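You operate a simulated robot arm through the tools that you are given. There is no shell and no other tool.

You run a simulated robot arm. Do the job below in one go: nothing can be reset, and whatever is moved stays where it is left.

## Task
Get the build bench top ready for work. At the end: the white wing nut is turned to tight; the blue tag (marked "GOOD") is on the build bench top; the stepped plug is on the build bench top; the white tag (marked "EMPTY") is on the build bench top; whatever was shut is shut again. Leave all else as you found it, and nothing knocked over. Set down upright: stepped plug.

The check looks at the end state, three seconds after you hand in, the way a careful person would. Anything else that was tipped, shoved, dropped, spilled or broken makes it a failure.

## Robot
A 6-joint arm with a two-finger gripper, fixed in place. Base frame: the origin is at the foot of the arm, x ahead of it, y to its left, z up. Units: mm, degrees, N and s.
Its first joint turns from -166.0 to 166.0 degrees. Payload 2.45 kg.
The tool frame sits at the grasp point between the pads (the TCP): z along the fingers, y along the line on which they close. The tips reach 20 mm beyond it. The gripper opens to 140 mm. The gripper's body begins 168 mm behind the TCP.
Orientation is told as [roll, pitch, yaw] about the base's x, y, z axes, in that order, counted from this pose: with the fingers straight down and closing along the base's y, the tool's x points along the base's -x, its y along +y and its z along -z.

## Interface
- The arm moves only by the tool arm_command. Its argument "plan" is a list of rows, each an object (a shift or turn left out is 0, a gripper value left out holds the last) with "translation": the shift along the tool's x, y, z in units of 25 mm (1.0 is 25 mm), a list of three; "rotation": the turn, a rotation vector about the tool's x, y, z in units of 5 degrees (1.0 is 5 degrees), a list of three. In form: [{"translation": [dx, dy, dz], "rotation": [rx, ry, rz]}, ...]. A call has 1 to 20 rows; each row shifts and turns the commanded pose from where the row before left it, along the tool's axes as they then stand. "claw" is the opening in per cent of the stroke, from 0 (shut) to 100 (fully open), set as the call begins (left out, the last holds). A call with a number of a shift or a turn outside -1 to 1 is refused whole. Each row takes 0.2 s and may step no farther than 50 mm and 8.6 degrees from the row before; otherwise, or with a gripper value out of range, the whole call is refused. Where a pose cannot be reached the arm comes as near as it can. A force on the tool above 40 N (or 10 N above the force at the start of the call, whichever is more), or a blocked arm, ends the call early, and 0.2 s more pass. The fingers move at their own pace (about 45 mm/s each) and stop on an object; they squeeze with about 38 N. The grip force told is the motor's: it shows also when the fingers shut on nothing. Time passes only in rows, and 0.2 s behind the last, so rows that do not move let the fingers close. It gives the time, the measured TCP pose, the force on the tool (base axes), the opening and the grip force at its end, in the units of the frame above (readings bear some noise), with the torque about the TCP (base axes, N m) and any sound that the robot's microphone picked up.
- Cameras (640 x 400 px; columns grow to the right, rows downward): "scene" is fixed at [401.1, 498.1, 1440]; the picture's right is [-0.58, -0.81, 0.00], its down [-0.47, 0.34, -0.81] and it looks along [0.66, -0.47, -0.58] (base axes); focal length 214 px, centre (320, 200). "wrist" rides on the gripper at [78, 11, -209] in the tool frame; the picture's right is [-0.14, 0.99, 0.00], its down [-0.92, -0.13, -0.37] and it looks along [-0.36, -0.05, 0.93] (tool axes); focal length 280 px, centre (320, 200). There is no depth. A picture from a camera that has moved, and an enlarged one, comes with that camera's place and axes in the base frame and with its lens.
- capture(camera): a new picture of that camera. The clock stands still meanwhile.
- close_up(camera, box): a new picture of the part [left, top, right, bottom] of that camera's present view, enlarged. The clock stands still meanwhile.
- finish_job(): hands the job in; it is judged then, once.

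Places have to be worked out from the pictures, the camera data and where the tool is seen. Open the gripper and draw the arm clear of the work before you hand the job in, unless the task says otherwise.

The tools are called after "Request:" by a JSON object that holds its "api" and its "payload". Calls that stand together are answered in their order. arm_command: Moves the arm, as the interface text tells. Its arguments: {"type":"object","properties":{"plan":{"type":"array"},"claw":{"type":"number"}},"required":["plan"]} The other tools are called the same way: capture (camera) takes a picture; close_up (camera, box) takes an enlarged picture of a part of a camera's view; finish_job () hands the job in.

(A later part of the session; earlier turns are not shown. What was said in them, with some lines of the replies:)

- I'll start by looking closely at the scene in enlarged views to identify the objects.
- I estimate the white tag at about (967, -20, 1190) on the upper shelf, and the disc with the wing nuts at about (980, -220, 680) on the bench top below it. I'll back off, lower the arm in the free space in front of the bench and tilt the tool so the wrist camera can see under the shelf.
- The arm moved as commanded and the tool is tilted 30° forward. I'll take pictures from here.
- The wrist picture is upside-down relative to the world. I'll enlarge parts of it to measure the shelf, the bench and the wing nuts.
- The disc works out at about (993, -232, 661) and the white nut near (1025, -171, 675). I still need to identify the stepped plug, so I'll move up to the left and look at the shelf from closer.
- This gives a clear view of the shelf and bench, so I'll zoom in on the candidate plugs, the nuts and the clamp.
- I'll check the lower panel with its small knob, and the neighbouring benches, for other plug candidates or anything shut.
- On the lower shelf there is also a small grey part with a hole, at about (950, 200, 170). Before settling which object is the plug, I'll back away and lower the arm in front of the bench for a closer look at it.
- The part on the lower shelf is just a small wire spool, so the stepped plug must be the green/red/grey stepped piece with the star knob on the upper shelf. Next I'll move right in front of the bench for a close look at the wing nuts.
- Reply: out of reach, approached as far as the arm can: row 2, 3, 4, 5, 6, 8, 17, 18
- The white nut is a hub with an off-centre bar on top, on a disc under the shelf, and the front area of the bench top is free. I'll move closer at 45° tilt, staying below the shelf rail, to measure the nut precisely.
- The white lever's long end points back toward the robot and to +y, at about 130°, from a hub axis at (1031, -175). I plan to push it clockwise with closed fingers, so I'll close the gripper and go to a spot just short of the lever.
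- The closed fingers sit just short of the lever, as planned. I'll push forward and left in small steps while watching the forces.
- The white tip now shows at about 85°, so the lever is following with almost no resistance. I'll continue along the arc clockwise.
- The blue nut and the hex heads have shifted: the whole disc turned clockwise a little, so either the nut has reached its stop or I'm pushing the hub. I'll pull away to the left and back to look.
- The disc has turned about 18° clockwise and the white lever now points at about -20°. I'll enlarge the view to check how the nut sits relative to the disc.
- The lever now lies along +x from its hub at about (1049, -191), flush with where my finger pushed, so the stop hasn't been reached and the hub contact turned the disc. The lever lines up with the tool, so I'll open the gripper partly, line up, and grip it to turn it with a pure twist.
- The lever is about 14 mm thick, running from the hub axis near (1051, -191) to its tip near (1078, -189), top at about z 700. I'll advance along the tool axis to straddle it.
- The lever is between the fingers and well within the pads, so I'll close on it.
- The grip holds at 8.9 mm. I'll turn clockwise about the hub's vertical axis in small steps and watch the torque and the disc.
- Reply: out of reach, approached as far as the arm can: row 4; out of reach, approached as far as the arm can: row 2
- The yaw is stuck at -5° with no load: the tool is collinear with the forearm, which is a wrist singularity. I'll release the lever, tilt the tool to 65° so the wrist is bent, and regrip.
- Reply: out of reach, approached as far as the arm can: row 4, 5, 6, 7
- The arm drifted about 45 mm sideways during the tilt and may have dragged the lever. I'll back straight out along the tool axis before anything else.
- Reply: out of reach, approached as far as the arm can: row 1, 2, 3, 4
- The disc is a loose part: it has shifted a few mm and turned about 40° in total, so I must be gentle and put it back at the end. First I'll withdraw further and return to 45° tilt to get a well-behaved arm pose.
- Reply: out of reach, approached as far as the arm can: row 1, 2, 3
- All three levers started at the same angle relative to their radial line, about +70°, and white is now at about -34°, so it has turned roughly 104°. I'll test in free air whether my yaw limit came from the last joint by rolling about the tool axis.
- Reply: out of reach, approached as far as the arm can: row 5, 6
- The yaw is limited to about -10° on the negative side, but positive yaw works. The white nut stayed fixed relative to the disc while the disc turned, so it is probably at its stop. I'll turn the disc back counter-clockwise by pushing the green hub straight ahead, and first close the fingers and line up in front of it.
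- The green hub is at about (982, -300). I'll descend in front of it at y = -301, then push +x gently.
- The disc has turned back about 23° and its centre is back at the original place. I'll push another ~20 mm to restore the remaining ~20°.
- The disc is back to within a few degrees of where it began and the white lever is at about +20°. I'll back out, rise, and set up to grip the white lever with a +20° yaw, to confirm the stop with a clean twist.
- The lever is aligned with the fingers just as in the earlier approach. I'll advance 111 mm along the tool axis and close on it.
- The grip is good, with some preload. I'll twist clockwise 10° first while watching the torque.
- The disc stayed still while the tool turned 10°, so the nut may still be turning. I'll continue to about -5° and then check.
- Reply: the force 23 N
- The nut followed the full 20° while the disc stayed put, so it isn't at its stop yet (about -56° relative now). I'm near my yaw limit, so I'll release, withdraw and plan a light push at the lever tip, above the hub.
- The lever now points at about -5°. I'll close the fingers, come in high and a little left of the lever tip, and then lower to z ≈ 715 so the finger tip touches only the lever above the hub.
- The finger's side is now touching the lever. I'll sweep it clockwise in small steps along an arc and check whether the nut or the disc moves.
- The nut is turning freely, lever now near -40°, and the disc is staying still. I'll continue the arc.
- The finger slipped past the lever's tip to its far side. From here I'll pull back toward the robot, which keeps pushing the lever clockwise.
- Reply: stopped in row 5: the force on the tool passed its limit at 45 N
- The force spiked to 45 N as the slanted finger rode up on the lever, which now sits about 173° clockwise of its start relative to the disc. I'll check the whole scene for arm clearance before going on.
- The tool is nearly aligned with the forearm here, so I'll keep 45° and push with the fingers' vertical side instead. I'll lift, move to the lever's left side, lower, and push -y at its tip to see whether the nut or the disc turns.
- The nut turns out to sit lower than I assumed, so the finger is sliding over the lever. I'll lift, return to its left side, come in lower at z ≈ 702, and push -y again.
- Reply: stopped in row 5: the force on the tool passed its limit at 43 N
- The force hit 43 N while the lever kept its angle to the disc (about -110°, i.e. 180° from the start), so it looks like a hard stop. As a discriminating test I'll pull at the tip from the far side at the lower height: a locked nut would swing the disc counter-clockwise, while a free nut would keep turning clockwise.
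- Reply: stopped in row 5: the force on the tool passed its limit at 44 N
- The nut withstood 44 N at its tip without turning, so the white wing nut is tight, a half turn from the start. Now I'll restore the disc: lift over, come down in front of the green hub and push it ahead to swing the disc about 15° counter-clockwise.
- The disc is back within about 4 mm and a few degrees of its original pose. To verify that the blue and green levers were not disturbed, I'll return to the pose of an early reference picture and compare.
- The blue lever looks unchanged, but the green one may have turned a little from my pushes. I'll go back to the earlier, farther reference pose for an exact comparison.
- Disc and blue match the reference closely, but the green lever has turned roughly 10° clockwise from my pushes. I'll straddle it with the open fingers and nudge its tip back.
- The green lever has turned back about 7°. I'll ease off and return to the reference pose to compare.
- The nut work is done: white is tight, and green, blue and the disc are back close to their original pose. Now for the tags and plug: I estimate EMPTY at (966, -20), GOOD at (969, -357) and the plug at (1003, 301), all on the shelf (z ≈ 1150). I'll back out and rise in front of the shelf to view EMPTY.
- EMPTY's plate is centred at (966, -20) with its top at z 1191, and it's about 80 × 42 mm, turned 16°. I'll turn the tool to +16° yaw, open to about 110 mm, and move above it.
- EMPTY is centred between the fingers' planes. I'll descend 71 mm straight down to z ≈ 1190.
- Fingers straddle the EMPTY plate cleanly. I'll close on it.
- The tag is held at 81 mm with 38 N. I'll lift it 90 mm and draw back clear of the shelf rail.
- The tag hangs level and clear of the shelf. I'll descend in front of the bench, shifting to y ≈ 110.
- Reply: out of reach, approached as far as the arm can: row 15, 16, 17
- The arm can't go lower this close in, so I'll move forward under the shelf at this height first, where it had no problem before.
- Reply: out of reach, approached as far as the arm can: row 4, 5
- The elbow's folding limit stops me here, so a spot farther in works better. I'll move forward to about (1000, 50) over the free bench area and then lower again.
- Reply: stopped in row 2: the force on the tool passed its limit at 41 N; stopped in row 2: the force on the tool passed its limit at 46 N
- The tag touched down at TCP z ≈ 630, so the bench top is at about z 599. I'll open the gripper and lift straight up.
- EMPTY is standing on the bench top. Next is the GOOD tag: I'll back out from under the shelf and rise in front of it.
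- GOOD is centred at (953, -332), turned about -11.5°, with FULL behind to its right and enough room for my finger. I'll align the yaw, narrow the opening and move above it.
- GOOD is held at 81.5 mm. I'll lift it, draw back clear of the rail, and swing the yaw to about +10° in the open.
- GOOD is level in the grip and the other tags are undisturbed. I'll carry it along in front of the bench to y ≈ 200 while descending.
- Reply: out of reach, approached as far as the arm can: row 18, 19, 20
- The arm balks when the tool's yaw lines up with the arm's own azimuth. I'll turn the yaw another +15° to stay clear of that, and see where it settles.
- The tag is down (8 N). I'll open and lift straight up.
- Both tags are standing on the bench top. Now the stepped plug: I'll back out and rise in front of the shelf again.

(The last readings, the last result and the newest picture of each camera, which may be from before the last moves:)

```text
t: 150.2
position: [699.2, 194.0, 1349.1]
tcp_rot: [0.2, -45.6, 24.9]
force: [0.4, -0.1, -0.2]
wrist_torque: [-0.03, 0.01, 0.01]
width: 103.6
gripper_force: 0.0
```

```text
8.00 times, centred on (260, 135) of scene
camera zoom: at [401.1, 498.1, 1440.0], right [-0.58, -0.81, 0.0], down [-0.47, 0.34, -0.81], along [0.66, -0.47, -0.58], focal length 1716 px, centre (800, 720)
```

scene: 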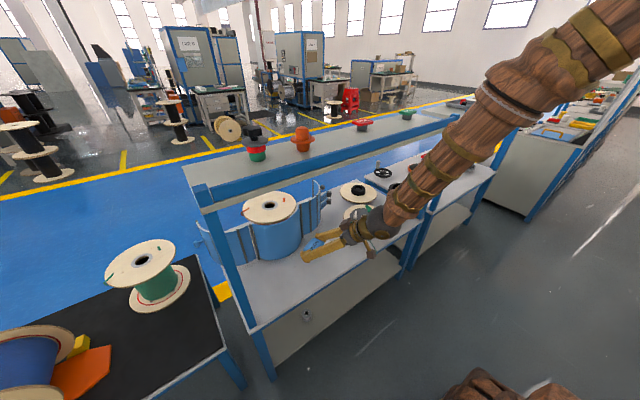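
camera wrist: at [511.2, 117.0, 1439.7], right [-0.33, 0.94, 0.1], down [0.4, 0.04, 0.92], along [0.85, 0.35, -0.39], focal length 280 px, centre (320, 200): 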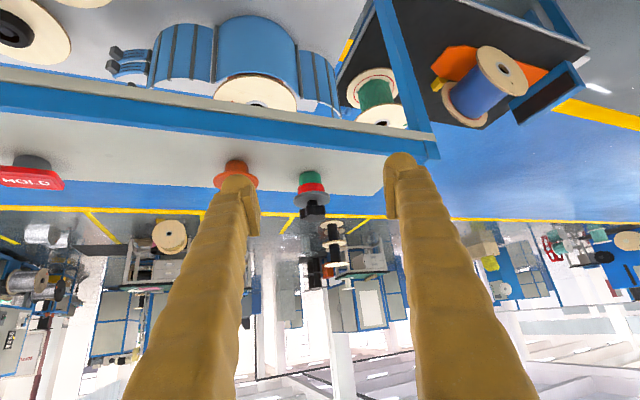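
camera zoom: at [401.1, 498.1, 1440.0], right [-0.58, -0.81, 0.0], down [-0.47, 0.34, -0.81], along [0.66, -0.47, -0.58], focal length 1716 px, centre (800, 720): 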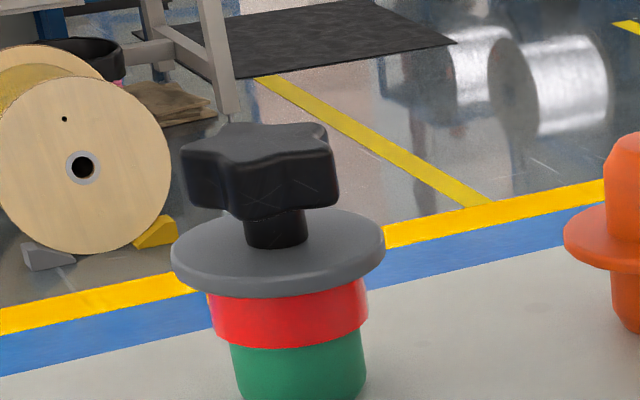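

The green/red/grey stepped shape is unmistakable now. I'll move closer for an accurate measurement.

Request:
{"api": "arm_command", "payload": {"plan": [{"translation": [-0.7, 0, 0.65]}, {"translation": [-0.7, 0, 0.65]}, {"translation": [-0.7, 0, 0.65]}, {"translation": [-0.7, 0, 0.65]}]}}

Request:
{"api": "capture", "payload": {"camera": "wrist"}}

Request:
{"api": "close_up", "payload": {"camera": "wrist", "box": [240, 120, 400, 220]}}

Request:
{"api": "close_up", "payload": {"camera": "scene", "box": [220, 115, 316, 175]}}

```text
t: 151.2
position: [787.6, 234.7, 1356.0]
tcp_rot: [0.2, -45.8, 24.9]
force: [-0.3, 0.2, 0.5]
wrist_torque: [0.01, -0.01, 0.01]
width: 103.6
gripper_force: 0.1
```

```text
taken
camera wrist: at [597.6, 157.7, 1445.4], right [-0.33, 0.94, 0.1], down [0.4, 0.04, 0.92], along [0.85, 0.35, -0.39], focal length 280 px, centre (320, 200)
```

wrist: 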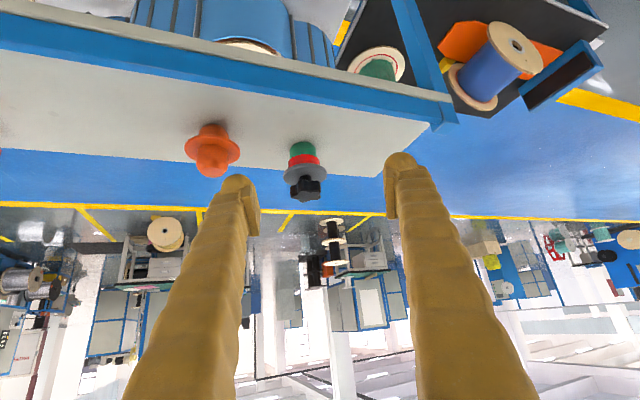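

```text
4.00 times, centred on (320, 170) of wrist
camera zoom: at [597.6, 157.7, 1445.4], right [-0.33, 0.94, 0.1], down [0.4, 0.04, 0.92], along [0.85, 0.35, -0.39], focal length 1122 px, centre (320, 320)
```

zoom: 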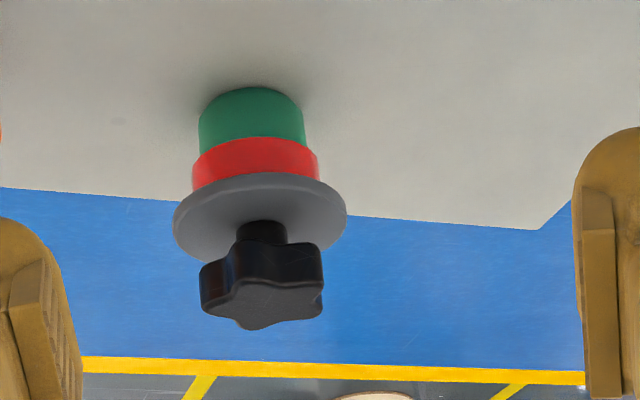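

```text
6.67 times, centred on (268, 145) of scene
camera zoom: at [401.1, 498.1, 1440.0], right [-0.58, -0.81, 0.0], down [-0.47, 0.34, -0.81], along [0.66, -0.47, -0.58], focal length 1430 px, centre (667, 567)
```

zoom: 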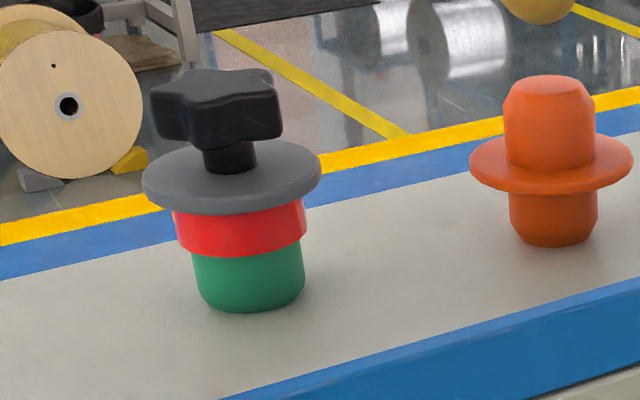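

The flange centre is at about (1010, 299, 1212) and the knob is centred at z ≈ 1243, roughly 57 mm across. I'll set yaw ≈ 31°, open to 90 mm and move above the knob.

Request:
{"api": "arm_command", "payload": {"claw": 64, "plan": [{"rotation": [-0.43, 0, -0.418]}, {"rotation": [-0.43, 0, -0.418]}, {"translation": [-0.651, -0.297, 0.928]}, {"translation": [-0.651, -0.297, 0.928]}, {"translation": [-0.651, -0.297, 0.928]}, {"translation": [-0.651, -0.297, 0.928]}, {"translation": [-0.651, -0.297, 0.928]}, {"translation": [-0.651, -0.297, 0.928]}, {"translation": [-0.651, -0.297, 0.928]}, {"translation": [-0.651, -0.297, 0.928]}]}}

Request:
{"api": "capture", "payload": {"camera": "wrist"}}

Request:
{"api": "close_up", "payload": {"camera": "scene", "box": [220, 115, 316, 175]}}

```text
t: 153.3
position: [1008.5, 300.2, 1319.6]
tcp_rot: [0.3, -45.7, 30.9]
force: [-0.3, -0.3, 0.5]
wrist_torque: [-0.04, -0.01, -0.03]
width: 89.7
gripper_force: 0.1
```

```text
taken
camera wrist: at [829.3, 202.7, 1409.2], right [-0.43, 0.9, 0.1], down [0.39, 0.08, 0.92], along [0.81, 0.43, -0.39], focal length 280 px, centre (320, 200)
```

wrist: 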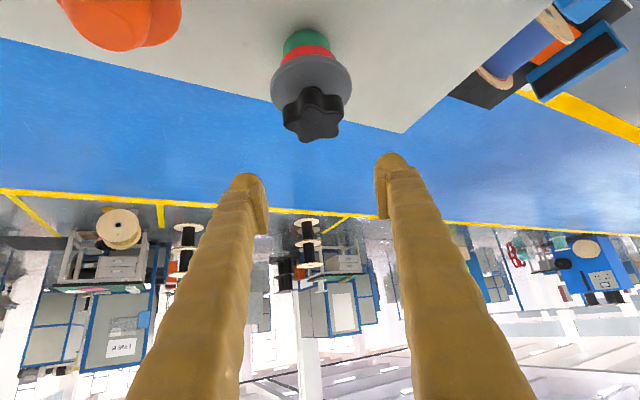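

```text
6.67 times, centred on (268, 145) of scene
camera zoom: at [401.1, 498.1, 1440.0], right [-0.58, -0.81, 0.0], down [-0.47, 0.34, -0.81], along [0.66, -0.47, -0.58], focal length 1430 px, centre (667, 567)
```

zoom: 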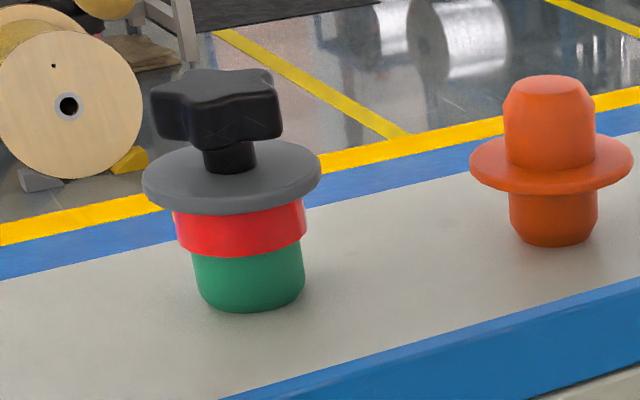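

Request:
{"api": "arm_command", "payload": {"plan": [{"translation": [0.703, 0, 0.683]}, {"translation": [0.703, 0, 0.683]}, {"translation": [0.68, 0, 0.68]}]}}

Request:
{"api": "capture", "payload": {"camera": "wrist"}}

Request:
{"api": "close_up", "payload": {"camera": "scene", "box": [220, 115, 316, 175]}}

```text
t: 154.2
position: [1009.4, 300.0, 1244.9]
tcp_rot: [0.4, -45.8, 30.9]
force: [0.0, 0.0, -0.1]
wrist_torque: [-0.01, -0.02, 0.02]
width: 89.4
gripper_force: 0.1
```

```text
taken
camera wrist: at [829.4, 203.5, 1335.2], right [-0.43, 0.9, 0.1], down [0.39, 0.08, 0.92], along [0.81, 0.43, -0.39], focal length 280 px, centre (320, 200)
```

wrist: 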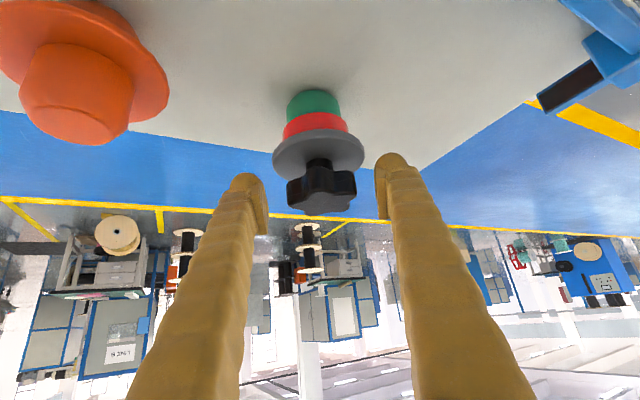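

```text
6.67 times, centred on (268, 145) of scene
camera zoom: at [401.1, 498.1, 1440.0], right [-0.58, -0.81, 0.0], down [-0.47, 0.34, -0.81], along [0.66, -0.47, -0.58], focal length 1430 px, centre (667, 567)
```

zoom: 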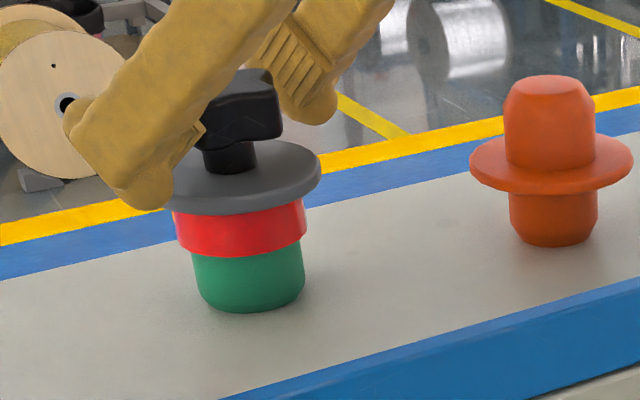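

The knob is between the fingers and there is no contact yet, so I'll close on it.

Request:
{"api": "arm_command", "payload": {"claw": 0, "plan": [{}, {}, {}, {}, {}]}}

Request:
{"api": "close_up", "payload": {"camera": "scene", "box": [220, 115, 316, 175]}}

Request:
{"api": "close_up", "payload": {"camera": "wrist", "box": [240, 80, 400, 230]}}

```text
t: 155.3
position: [1009.3, 299.8, 1245.2]
tcp_rot: [0.2, -45.7, 30.8]
force: [-0.9, -1.3, 1.0]
wrist_torque: [-0.08, 0.03, 0.0]
width: 52.0
gripper_force: 37.7
```

```text
6.67 times, centred on (268, 145) of scene
camera zoom: at [401.1, 498.1, 1440.0], right [-0.58, -0.81, 0.0], down [-0.47, 0.34, -0.81], along [0.66, -0.47, -0.58], focal length 1430 px, centre (667, 567)
```

zoom: 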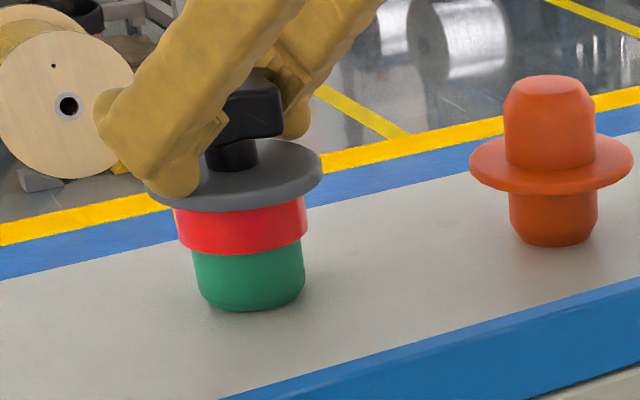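

```text
2.67 times, centred on (320, 155) of wrist
camera zoom: at [829.5, 203.4, 1335.2], right [-0.43, 0.9, 0.1], down [0.39, 0.08, 0.92], along [0.81, 0.43, -0.39], focal length 748 px, centre (320, 320)
```

zoom: 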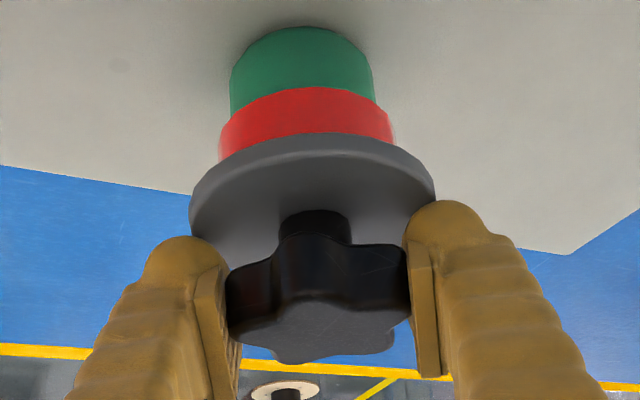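

Request:
{"api": "arm_command", "payload": {"plan": [{"translation": [-0.29, 0, -0.28]}, {"translation": [-0.29, 0, -0.28]}, {"translation": [-0.5, 0, -0.486]}, {"translation": [-0.5, 0, -0.486]}, {"translation": [-0.5, 0, -0.486]}, {"translation": [-0.5, 0, -0.486]}]}}

Request:
{"api": "capture", "payload": {"camera": "wrist"}}

Request:
{"api": "close_up", "payload": {"camera": "scene", "box": [200, 70, 360, 170]}}

```text
t: 156.8
position: [1010.1, 301.0, 1335.4]
tcp_rot: [0.4, -45.7, 30.9]
force: [-0.7, 0.5, -1.2]
wrist_torque: [-0.01, 0.0, -0.02]
width: 51.9
gripper_force: 38.1
```

```text
taken
camera wrist: at [829.0, 203.8, 1425.4], right [-0.43, 0.9, 0.1], down [0.39, 0.08, 0.92], along [0.81, 0.43, -0.39], focal length 280 px, centre (320, 200)
```

wrist: 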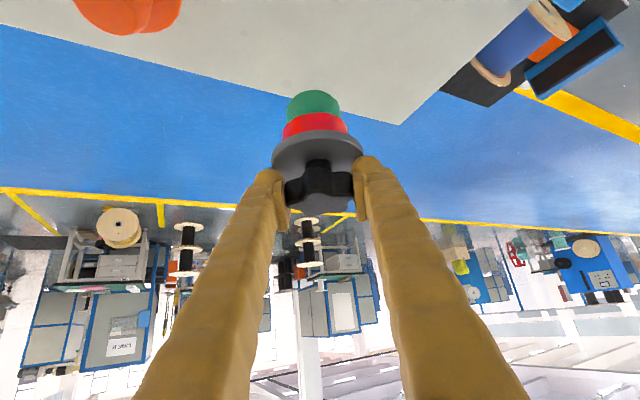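

```text
4.00 times, centred on (280, 120) of scene
camera zoom: at [401.1, 498.1, 1440.0], right [-0.58, -0.81, 0.0], down [-0.47, 0.34, -0.81], along [0.66, -0.47, -0.58], focal length 858 px, centre (480, 520)
```

zoom: 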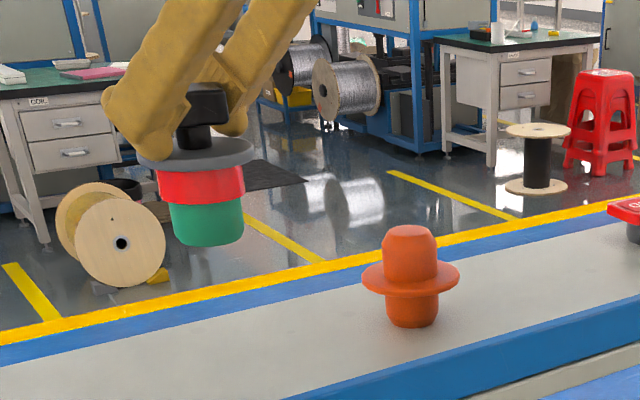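

The plug hangs upright in the grip. I'll draw it back clear of the shelf along a constant azimuth and then descend.

Request:
{"api": "arm_command", "payload": {"plan": [{"translation": [0.929, 0.458, -0.955]}, {"translation": [0.929, 0.458, -0.955]}, {"translation": [0.929, 0.458, -0.955]}, {"translation": [0.929, 0.458, -0.955]}, {"translation": [0.929, 0.458, -0.955]}, {"translation": [0.929, 0.458, -0.955]}, {"translation": [0.929, 0.458, -0.955]}, {"translation": [0.929, 0.458, -0.955]}, {"translation": [0.929, 0.458, -0.955]}]}}

Request:
{"api": "arm_command", "payload": {"plan": [{"translation": [0.797, -0.028, 0.928]}, {"translation": [0.797, -0.028, 0.928]}, {"translation": [0.797, -0.028, 0.928]}, {"translation": [0.797, -0.028, 0.928]}, {"translation": [0.797, -0.028, 0.928]}, {"translation": [0.797, -0.028, 0.928]}, {"translation": [0.797, -0.028, 0.928]}, {"translation": [0.797, -0.028, 0.928]}, {"translation": [0.797, -0.028, 0.928]}, {"translation": [0.797, -0.028, 0.928]}, {"translation": [0.797, -0.028, 0.928]}]}}

Request:
{"api": "capture", "payload": {"camera": "wrist"}}

Request:
{"api": "capture", "payload": {"camera": "scene"}}

```text
t: 158.8
position: [697.7, 233.4, 1336.7]
tcp_rot: [0.3, -45.6, 30.9]
force: [-0.1, 0.2, -0.9]
wrist_torque: [0.01, 0.0, -0.02]
width: 52.2
gripper_force: 38.2
```

```text
t: 161.2
position: [726.4, 244.2, 1001.9]
tcp_rot: [0.3, -45.7, 30.9]
force: [0.2, -0.7, -1.2]
wrist_torque: [0.03, -0.01, 0.0]
width: 51.7
gripper_force: 38.0
```

```text
taken
camera wrist: at [548.0, 147.3, 1091.9], right [-0.43, 0.9, 0.1], down [0.39, 0.08, 0.92], along [0.81, 0.43, -0.39], focal length 280 px, centre (320, 200)
```

wrist: 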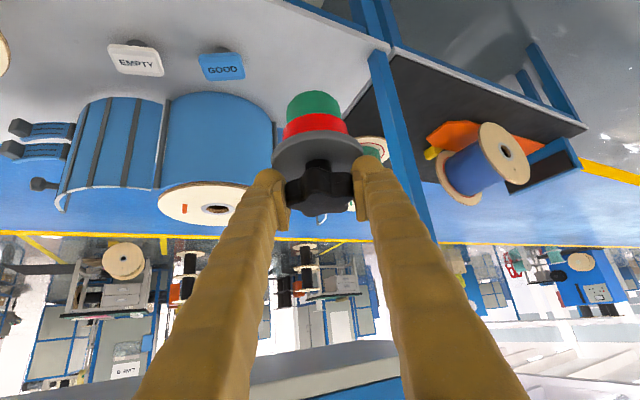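

```text
taken
```

scene: 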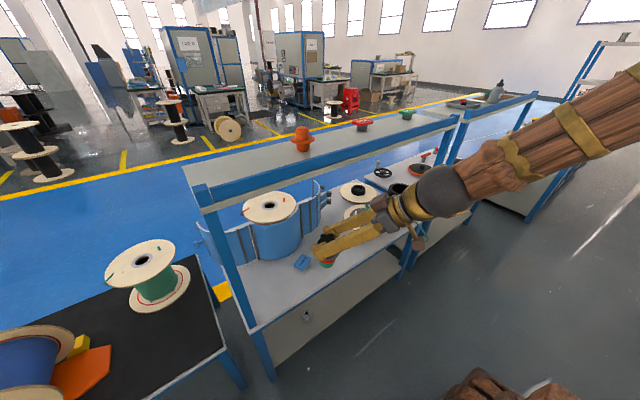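

Request:
{"api": "arm_command", "payload": {"plan": [{"translation": [-0.005, -0.151, 0.911]}, {"translation": [-0.005, -0.151, 0.911]}, {"translation": [-0.005, -0.151, 0.911]}, {"translation": [-0.005, -0.151, 0.911]}, {"translation": [-0.005, -0.151, 0.911]}, {"translation": [-0.005, -0.151, 0.911]}, {"translation": [-0.005, -0.151, 0.911]}, {"translation": [-0.005, -0.151, 0.911]}, {"translation": [-0.005, -0.151, 0.911]}]}}

Request:
{"api": "capture", "payload": {"camera": "wrist"}}

Request:
{"api": "close_up", "payload": {"camera": "scene", "box": [230, 190, 390, 290]}}

```text
t: 163.2
position: [871.8, 291.3, 859.6]
tcp_rot: [0.3, -45.7, 31.0]
force: [-0.3, 0.5, -1.7]
wrist_torque: [-0.02, -0.02, -0.03]
width: 52.1
gripper_force: 38.0
```

```text
taken
camera wrist: at [692.3, 194.4, 948.8], right [-0.43, 0.9, 0.1], down [0.39, 0.08, 0.92], along [0.81, 0.43, -0.39], focal length 280 px, centre (320, 200)
```

wrist: 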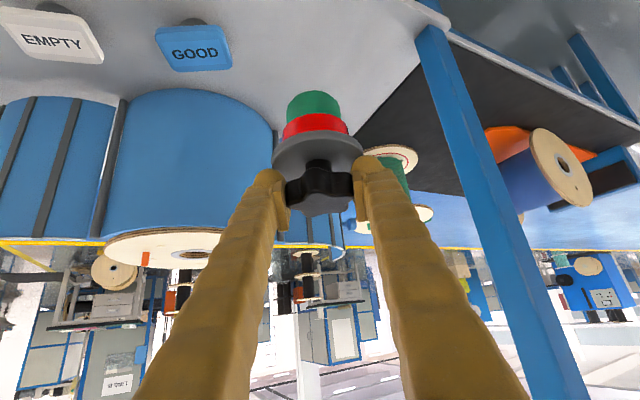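

```text
4.00 times, centred on (310, 240) of scene
camera zoom: at [401.1, 498.1, 1440.0], right [-0.58, -0.81, 0.0], down [-0.47, 0.34, -0.81], along [0.66, -0.47, -0.58], focal length 858 px, centre (360, 40)
```

zoom: 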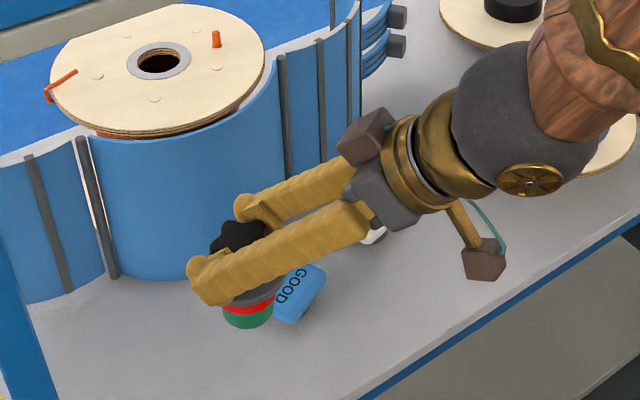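

Request:
{"api": "arm_command", "payload": {"plan": [{"translation": [0.179, -0.098, 0.882]}, {"translation": [0.179, -0.098, 0.882]}, {"translation": [0.179, -0.098, 0.882]}, {"translation": [0.179, -0.098, 0.882]}, {"translation": [0.179, -0.098, 0.882]}, {"translation": [0.179, -0.098, 0.882]}, {"translation": [0.179, -0.098, 0.882]}]}}

Request:
{"api": "close_up", "payload": {"camera": "scene", "box": [230, 190, 390, 290]}}

```text
t: 164.8
position: [956.9, 322.3, 729.1]
tcp_rot: [0.3, -45.7, 31.0]
force: [-0.5, 0.0, -1.5]
wrist_torque: [-0.05, -0.02, -0.01]
width: 52.0
gripper_force: 38.1
```

```text
4.00 times, centred on (310, 240) of scene
camera zoom: at [401.1, 498.1, 1440.0], right [-0.58, -0.81, 0.0], down [-0.47, 0.34, -0.81], along [0.66, -0.47, -0.58], focal length 858 px, centre (360, 40)
```

zoom: 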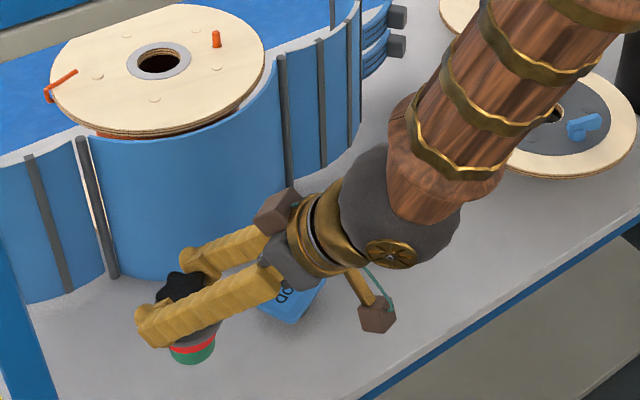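

Request:
{"api": "arm_command", "payload": {"plan": [{"translation": [0.143, 0, 0.14]}, {"translation": [0.143, 0, 0.14]}, {"translation": [0.143, 0, 0.14]}, {"translation": [0.143, 0, 0.14]}, {"translation": [0.143, 0, 0.14]}, {"translation": [0.143, 0, 0.14]}, {"translation": [0.143, 0, 0.14]}]}}

Request:
{"api": "arm_command", "payload": {"plan": [{"translation": [0.043, 0, 0.042]}, {"translation": [0.043, 0, 0.042]}]}}

Request:
{"api": "close_up", "payload": {"camera": "scene", "box": [250, 240, 330, 290]}}

```text
t: 166.3
position: [957.5, 323.7, 693.1]
tcp_rot: [0.3, -45.6, 31.0]
force: [0.5, -0.2, -1.4]
wrist_torque: [0.03, 0.02, 0.01]
width: 51.8
gripper_force: 38.4
```

```text
t: 166.9
position: [957.2, 322.4, 690.5]
tcp_rot: [0.2, -45.7, 30.9]
force: [0.5, -0.2, -2.3]
wrist_torque: [0.01, 0.01, 0.02]
width: 52.0
gripper_force: 37.7
```

```text
8.00 times, centred on (290, 265) of scene
camera zoom: at [401.1, 498.1, 1440.0], right [-0.58, -0.81, 0.0], down [-0.47, 0.34, -0.81], along [0.66, -0.47, -0.58], focal length 1716 px, centre (560, -320)
```

zoom: 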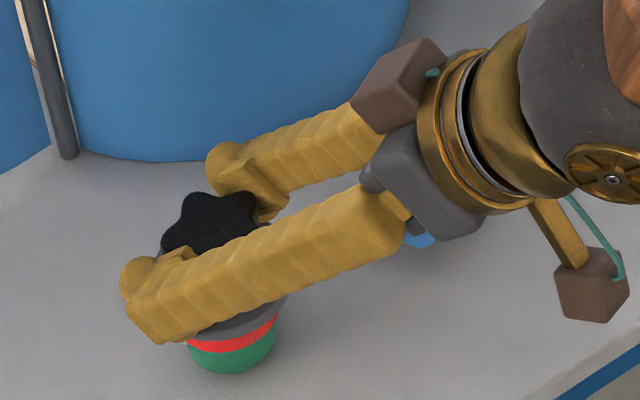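

Still no contact; expected near TCP z ≈ 686. I'll continue with ~1 mm steps.

Request:
{"api": "arm_command", "payload": {"plan": [{"translation": [0.03, 0, 0.03]}, {"translation": [0.03, 0, 0.03]}]}}

Request:
{"api": "arm_command", "payload": {"plan": [{"translation": [0.03, 0, 0.03]}, {"translation": [0.03, 0, 0.03]}]}}

```text
t: 167.6
position: [957.5, 323.6, 688.0]
tcp_rot: [0.2, -45.7, 31.0]
force: [0.2, -0.2, -2.3]
wrist_torque: [-0.03, 0.0, -0.01]
width: 51.9
gripper_force: 38.2
```

```text
t: 168.2
position: [957.0, 322.4, 686.0]
tcp_rot: [0.3, -45.7, 30.9]
force: [-0.8, 0.1, -2.2]
wrist_torque: [-0.01, -0.04, -0.06]
width: 51.8
gripper_force: 38.2
```

Request:
{"api": "arm_command", "payload": {"plan": [{"translation": [0.03, 0, 0.03]}]}}

Request:
{"api": "arm_command", "payload": {"plan": [{"translation": [0.03, 0, 0.03]}]}}

Request:
{"api": "close_up", "payload": {"camera": "scene", "box": [250, 240, 330, 290]}}

```text
t: 168.6
position: [957.4, 323.0, 685.9]
tcp_rot: [0.3, -45.9, 30.9]
force: [-3.0, -1.9, 10.0]
wrist_torque: [-0.42, 0.1, -0.08]
width: 51.8
gripper_force: 38.2
```

```text
t: 168.9
position: [958.8, 323.6, 685.8]
tcp_rot: [0.3, -45.8, 30.9]
force: [-8.7, -3.3, 27.5]
wrist_torque: [-0.61, 0.52, -0.14]
width: 51.9
gripper_force: 37.8
```

```text
8.00 times, centred on (290, 265) of scene
camera zoom: at [401.1, 498.1, 1440.0], right [-0.58, -0.81, 0.0], down [-0.47, 0.34, -0.81], along [0.66, -0.47, -0.58], focal length 1716 px, centre (560, -320)
```

zoom: 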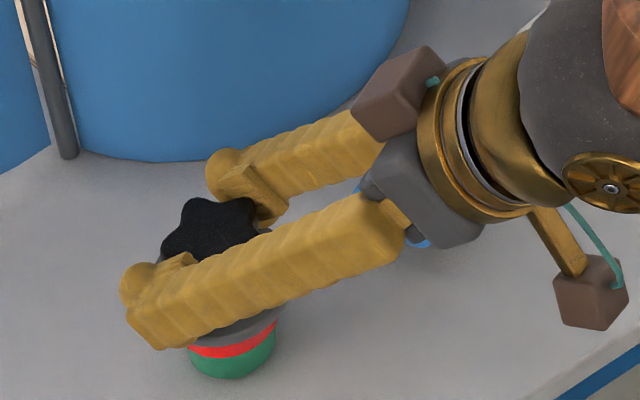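

The plug stands on the bench and I'm pressing at 27 N. I'll ease up about 1.3 mm, then open the fingers.

Request:
{"api": "arm_command", "payload": {"plan": [{"translation": [-0.037, 0, -0.037]}, {}]}}

Request:
{"api": "arm_command", "payload": {"claw": 62, "plan": [{}, {}, {}, {}]}}

Request:
{"api": "close_up", "payload": {"camera": "scene", "box": [250, 240, 330, 290]}}

Request:
{"api": "capture", "payload": {"camera": "wrist"}}

```text
t: 169.6
position: [957.3, 323.1, 685.5]
tcp_rot: [0.4, -45.7, 31.0]
force: [3.6, 5.2, 17.4]
wrist_torque: [0.12, -0.45, 0.07]
width: 52.1
gripper_force: 37.6
```

```text
t: 170.6
position: [956.6, 322.0, 684.7]
tcp_rot: [0.4, -45.7, 31.0]
force: [0.1, -0.6, -1.2]
wrist_torque: [0.01, 0.02, 0.01]
width: 86.7
gripper_force: 0.1
```

```text
8.00 times, centred on (290, 265) of scene
camera zoom: at [401.1, 498.1, 1440.0], right [-0.58, -0.81, 0.0], down [-0.47, 0.34, -0.81], along [0.66, -0.47, -0.58], focal length 1716 px, centre (560, -320)
```

zoom: 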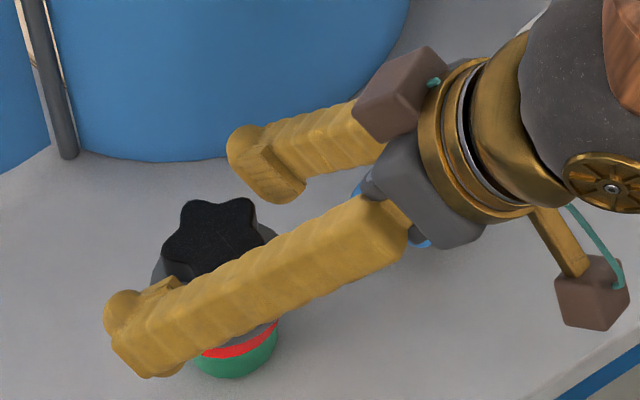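

```text
taken
camera wrist: at [776.5, 225.9, 774.5], right [-0.43, 0.9, 0.1], down [0.39, 0.08, 0.92], along [0.81, 0.43, -0.39], focal length 280 px, centre (320, 200)
```

wrist: 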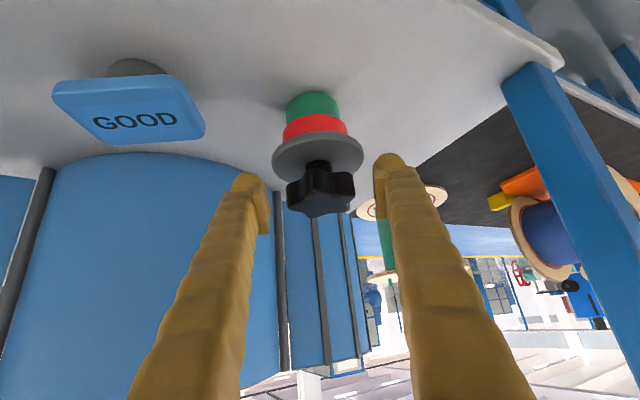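

The plug stands upright and free. I'll lift straight up and withdraw out from under the shelf.

Request:
{"api": "arm_command", "payload": {"plan": [{"translation": [-0.717, 0, -0.697]}, {"translation": [-0.717, 0, -0.697]}, {"translation": [-0.717, 0, -0.697]}, {"translation": [-0.717, 0, -0.697]}, {"translation": [0.031, 0.151, -0.98]}, {"translation": [0.031, 0.151, -0.98]}, {"translation": [0.031, 0.151, -0.98]}, {"translation": [0.031, 0.151, -0.98]}, {"translation": [0.031, 0.151, -0.98]}, {"translation": [0.031, 0.151, -0.98]}, {"translation": [0.031, 0.151, -0.98]}, {"translation": [0.031, 0.151, -0.98]}, {"translation": [0.031, 0.151, -0.98]}, {"translation": [0.031, 0.151, -0.98]}, {"translation": [0.031, 0.151, -0.98]}, {"translation": [0.031, 0.151, -0.98]}, {"translation": [0.031, 0.151, -0.98]}]}}

Request:
{"api": "capture", "payload": {"camera": "wrist"}}

Request:
{"api": "capture", "payload": {"camera": "scene"}}

Request:
{"api": "close_up", "payload": {"camera": "scene", "box": [220, 160, 440, 298]}}

```text
t: 174.2
position: [729.9, 241.8, 1000.4]
tcp_rot: [0.3, -45.6, 30.9]
force: [-0.9, -0.1, -0.4]
wrist_torque: [0.01, -0.01, 0.03]
width: 86.7
gripper_force: 0.1
```

```text
taken
camera wrist: at [549.8, 145.1, 1089.6], right [-0.43, 0.9, 0.1], down [0.39, 0.08, 0.92], along [0.81, 0.43, -0.39], focal length 280 px, centre (320, 200)
```

wrist: 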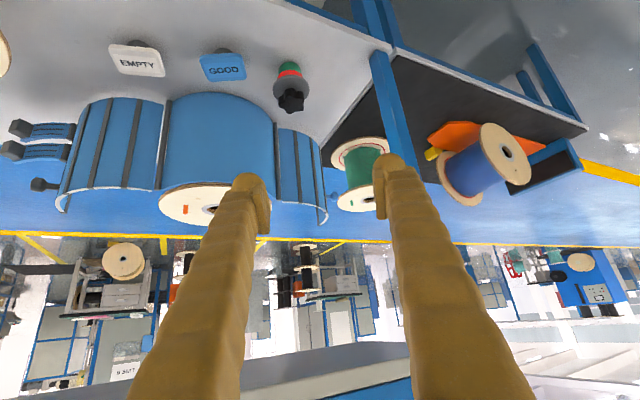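

```text
taken
```

scene: 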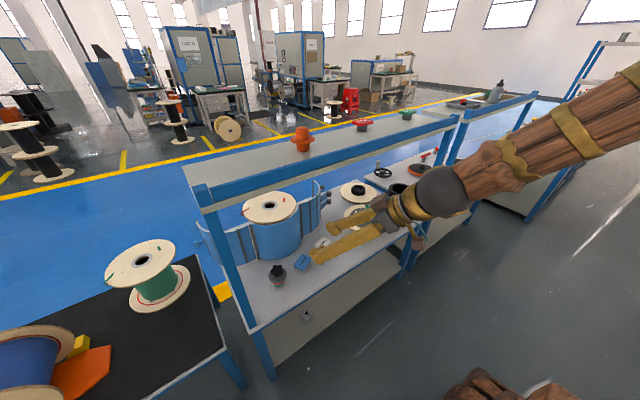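

```text
2.90 times, centred on (330, 229) of scene
camera zoom: at [401.1, 498.1, 1440.0], right [-0.58, -0.81, 0.0], down [-0.47, 0.34, -0.81], along [0.66, -0.47, -0.58], focal length 622 px, centre (291, 116)
```

zoom: 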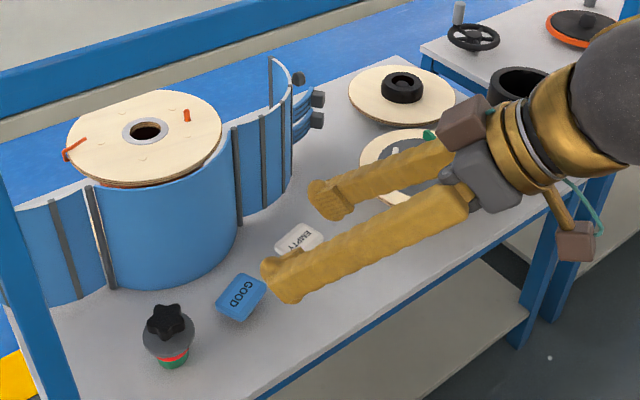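

All three items are on the bench top, with the plug upright. I'll retract up and away and then make a final check of everything, including the nut.

Request:
{"api": "arm_command", "payload": {"claw": 100, "plan": [{"translation": [-0.6, -0.286, -0.99]}, {"translation": [-0.6, -0.286, -0.99]}, {"translation": [-0.6, -0.286, -0.99]}, {"translation": [-0.6, -0.286, -0.99]}, {"translation": [-0.6, -0.286, -0.99]}, {"translation": [-0.6, -0.286, -0.99]}, {"translation": [-0.6, -0.286, -0.99]}, {"translation": [-0.6, -0.286, -0.99]}, {"translation": [-0.6, -0.286, -0.99]}, {"translation": [-0.6, -0.286, -0.99]}, {"translation": [-0.6, -0.286, -0.99]}, {"translation": [-0.6, -0.286, -0.99]}]}}

Request:
{"api": "capture", "payload": {"camera": "scene"}}

Request:
{"api": "close_up", "payload": {"camera": "scene", "box": [220, 160, 440, 298]}}

Request:
{"api": "close_up", "payload": {"camera": "scene", "box": [340, 197, 396, 232]}}

Request:
{"api": "capture", "payload": {"camera": "wrist"}}

Request:
{"api": "close_up", "payload": {"camera": "scene", "box": [280, 95, 440, 195]}}

```text
t: 176.8
position: [700.5, 121.9, 1334.1]
tcp_rot: [0.3, -45.8, 30.8]
force: [-0.5, -0.3, -0.6]
wrist_torque: [-0.01, 0.0, -0.01]
width: 139.9
gripper_force: 0.1
```

```text
taken
```

scene: 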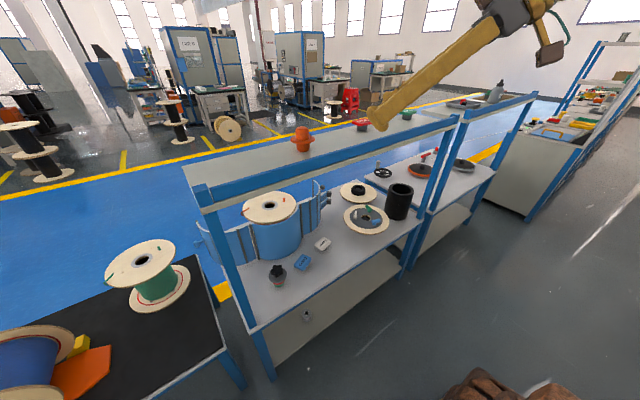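

```text
2.90 times, centred on (330, 229) of scene
camera zoom: at [401.1, 498.1, 1440.0], right [-0.58, -0.81, 0.0], down [-0.47, 0.34, -0.81], along [0.66, -0.47, -0.58], focal length 622 px, centre (291, 116)
```

zoom: 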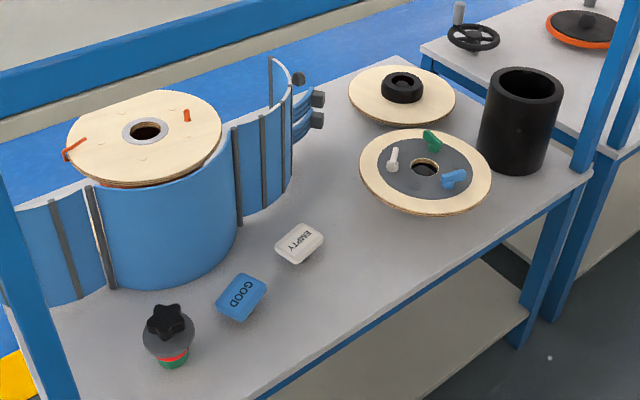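

```text
11.43 times, centred on (368, 214) of scene
camera zoom: at [401.1, 498.1, 1440.0], right [-0.58, -0.81, 0.0], down [-0.47, 0.34, -0.81], along [0.66, -0.47, -0.58], focal length 2451 px, centre (-229, 34)
```

zoom: 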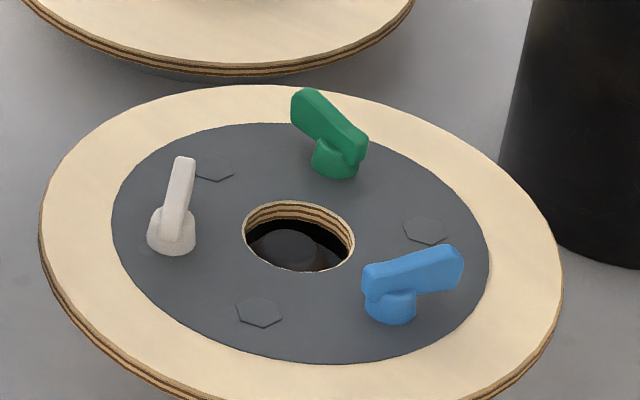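

```text
taken
camera wrist: at [520.4, 25.6, 1425.0], right [-0.43, 0.9, 0.1], down [0.39, 0.08, 0.92], along [0.81, 0.43, -0.39], focal length 280 px, centre (320, 200)
```

wrist: 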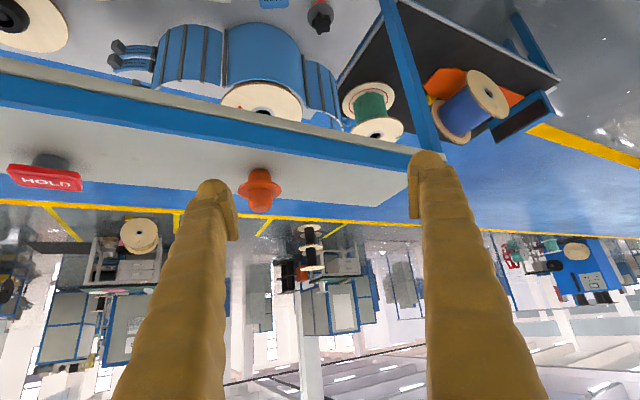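

```text
4.00 times, centred on (360, 145) of scene
camera zoom: at [401.1, 498.1, 1440.0], right [-0.58, -0.81, 0.0], down [-0.47, 0.34, -0.81], along [0.66, -0.47, -0.58], focal length 858 px, centre (160, 420)
```

zoom: 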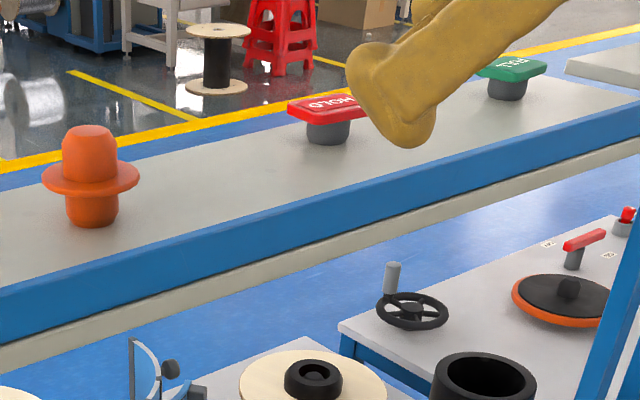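

Everything is in place. Before handing in I want certainty that the white nut is fully seated: approaching with the opposite yaw (about -48°) from high up should let me grip the lever squarely and twist it. I'll turn the yaw here in free air and see whether the arm allows it.

Request:
{"api": "arm_command", "payload": {"plan": [{"rotation": [0.7169, 0, 0.6972]}, {"rotation": [0.7169, 0, 0.6972]}, {"rotation": [0.7169, 0, 0.6972]}, {"rotation": [0.7169, 0, 0.6972]}, {"rotation": [0.7169, 0, 0.6972]}, {"rotation": [0.7169, 0, 0.6972]}, {"rotation": [0.7169, 0, 0.6972]}, {"rotation": [0.7169, 0, 0.6972]}, {"rotation": [0.7169, 0, 0.6972]}, {"rotation": [0.7169, 0, 0.6972]}, {"rotation": [0.7169, 0, 0.6972]}, {"rotation": [0.7169, 0, 0.6972]}, {"rotation": [0.7169, 0, 0.6972]}, {"rotation": [0.7169, 0, 0.6972]}, {"rotation": [0.7169, 0, 0.6972]}, {"rotation": [0.7169, 0, 0.6972]}]}}

```text
t: 180.2
position: [700.1, 122.5, 1336.2]
tcp_rot: [0.0, -45.4, -48.8]
force: [-0.8, -0.1, 0.5]
wrist_torque: [0.04, 0.01, 0.0]
width: 139.7
gripper_force: 0.0
```

The yaw is possible here, but gripping from that side would bring the forearm within millimetres of the shelf rail, so I won't. The earlier reading after the 43 N push, (6.0, 4.3), points exactly along the lever's face normal while the nut kept its angle, so its stop is confirmed. I'll just draw the arm further back and take a last look.

Request:
{"api": "arm_command", "payload": {"plan": [{"translation": [0.463, -0.752, -0.469]}, {"translation": [0.463, -0.752, -0.469]}, {"translation": [0.463, -0.752, -0.469]}, {"translation": [0.463, -0.752, -0.469]}, {}, {}, {}]}}

Request:
{"api": "capture", "payload": {"camera": "scene"}}

Request:
{"api": "close_up", "payload": {"camera": "scene", "box": [240, 190, 420, 302]}}

```text
t: 181.8
position: [601.5, 122.2, 1334.9]
tcp_rot: [0.0, -45.4, -48.9]
force: [1.0, 0.1, -0.3]
wrist_torque: [0.0, -0.01, -0.01]
width: 140.3
gripper_force: 0.0
```

```text
taken
```

scene: 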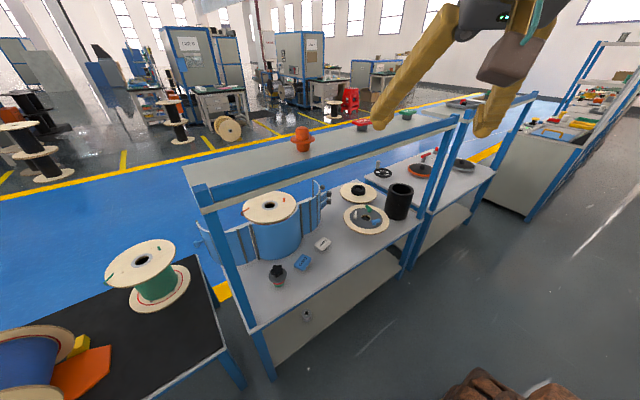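

```text
3.56 times, centred on (330, 246) of scene
camera zoom: at [401.1, 498.1, 1440.0], right [-0.58, -0.81, 0.0], down [-0.47, 0.34, -0.81], along [0.66, -0.47, -0.58], focal length 763 px, centre (284, 36)
```

zoom: 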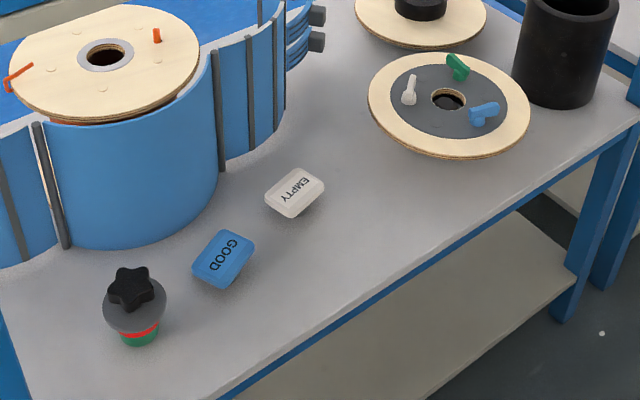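

The final picture shows EMPTY, GOOD and the upright stepped plug standing on the bench top, the white nut turned to its stop, and the disc and its other nuts close to where they were. Nothing was opened, and the gripper is open and clear, so I'm handing in.

Request:
{"api": "finish_job", "payload": {}}

```text
The job is handed in.
```

The build bench top is set up as asked and the job is handed in, but I disturbed a few parts around the wing nut and put them back only approximately.

- **White wing nut:** turned clockwise about half a turn, until it no longer moved under roughly 43–44 N pushed at its lever. I took that as tight. I couldn't confirm it with a clean twist, because the arm's forearm would have come too close to the shelf rail.
- **Tags:** the blue "GOOD" tag and the white "EMPTY" tag are standing on the bench top.
- **Stepped plug:** standing upright on the bench top. I took it to be the green, red and grey piece with the black star knob; the orange flanged piece was the other candidate and stays on the shelf.
- **Nothing shut was opened:** so nothing needed closing again.

**Disturbed and put back:** the disc carrying the three nuts is loose, and my pushing turned it by up to about 44° and shifted it. I moved it back to within a few degrees and about 4–9 mm of where it was. The green nut also turned slightly, so I nudged it back to within a few degrees. The blue nut looks unchanged.

Nothing was knocked over, and the arm is clear with the gripper open.
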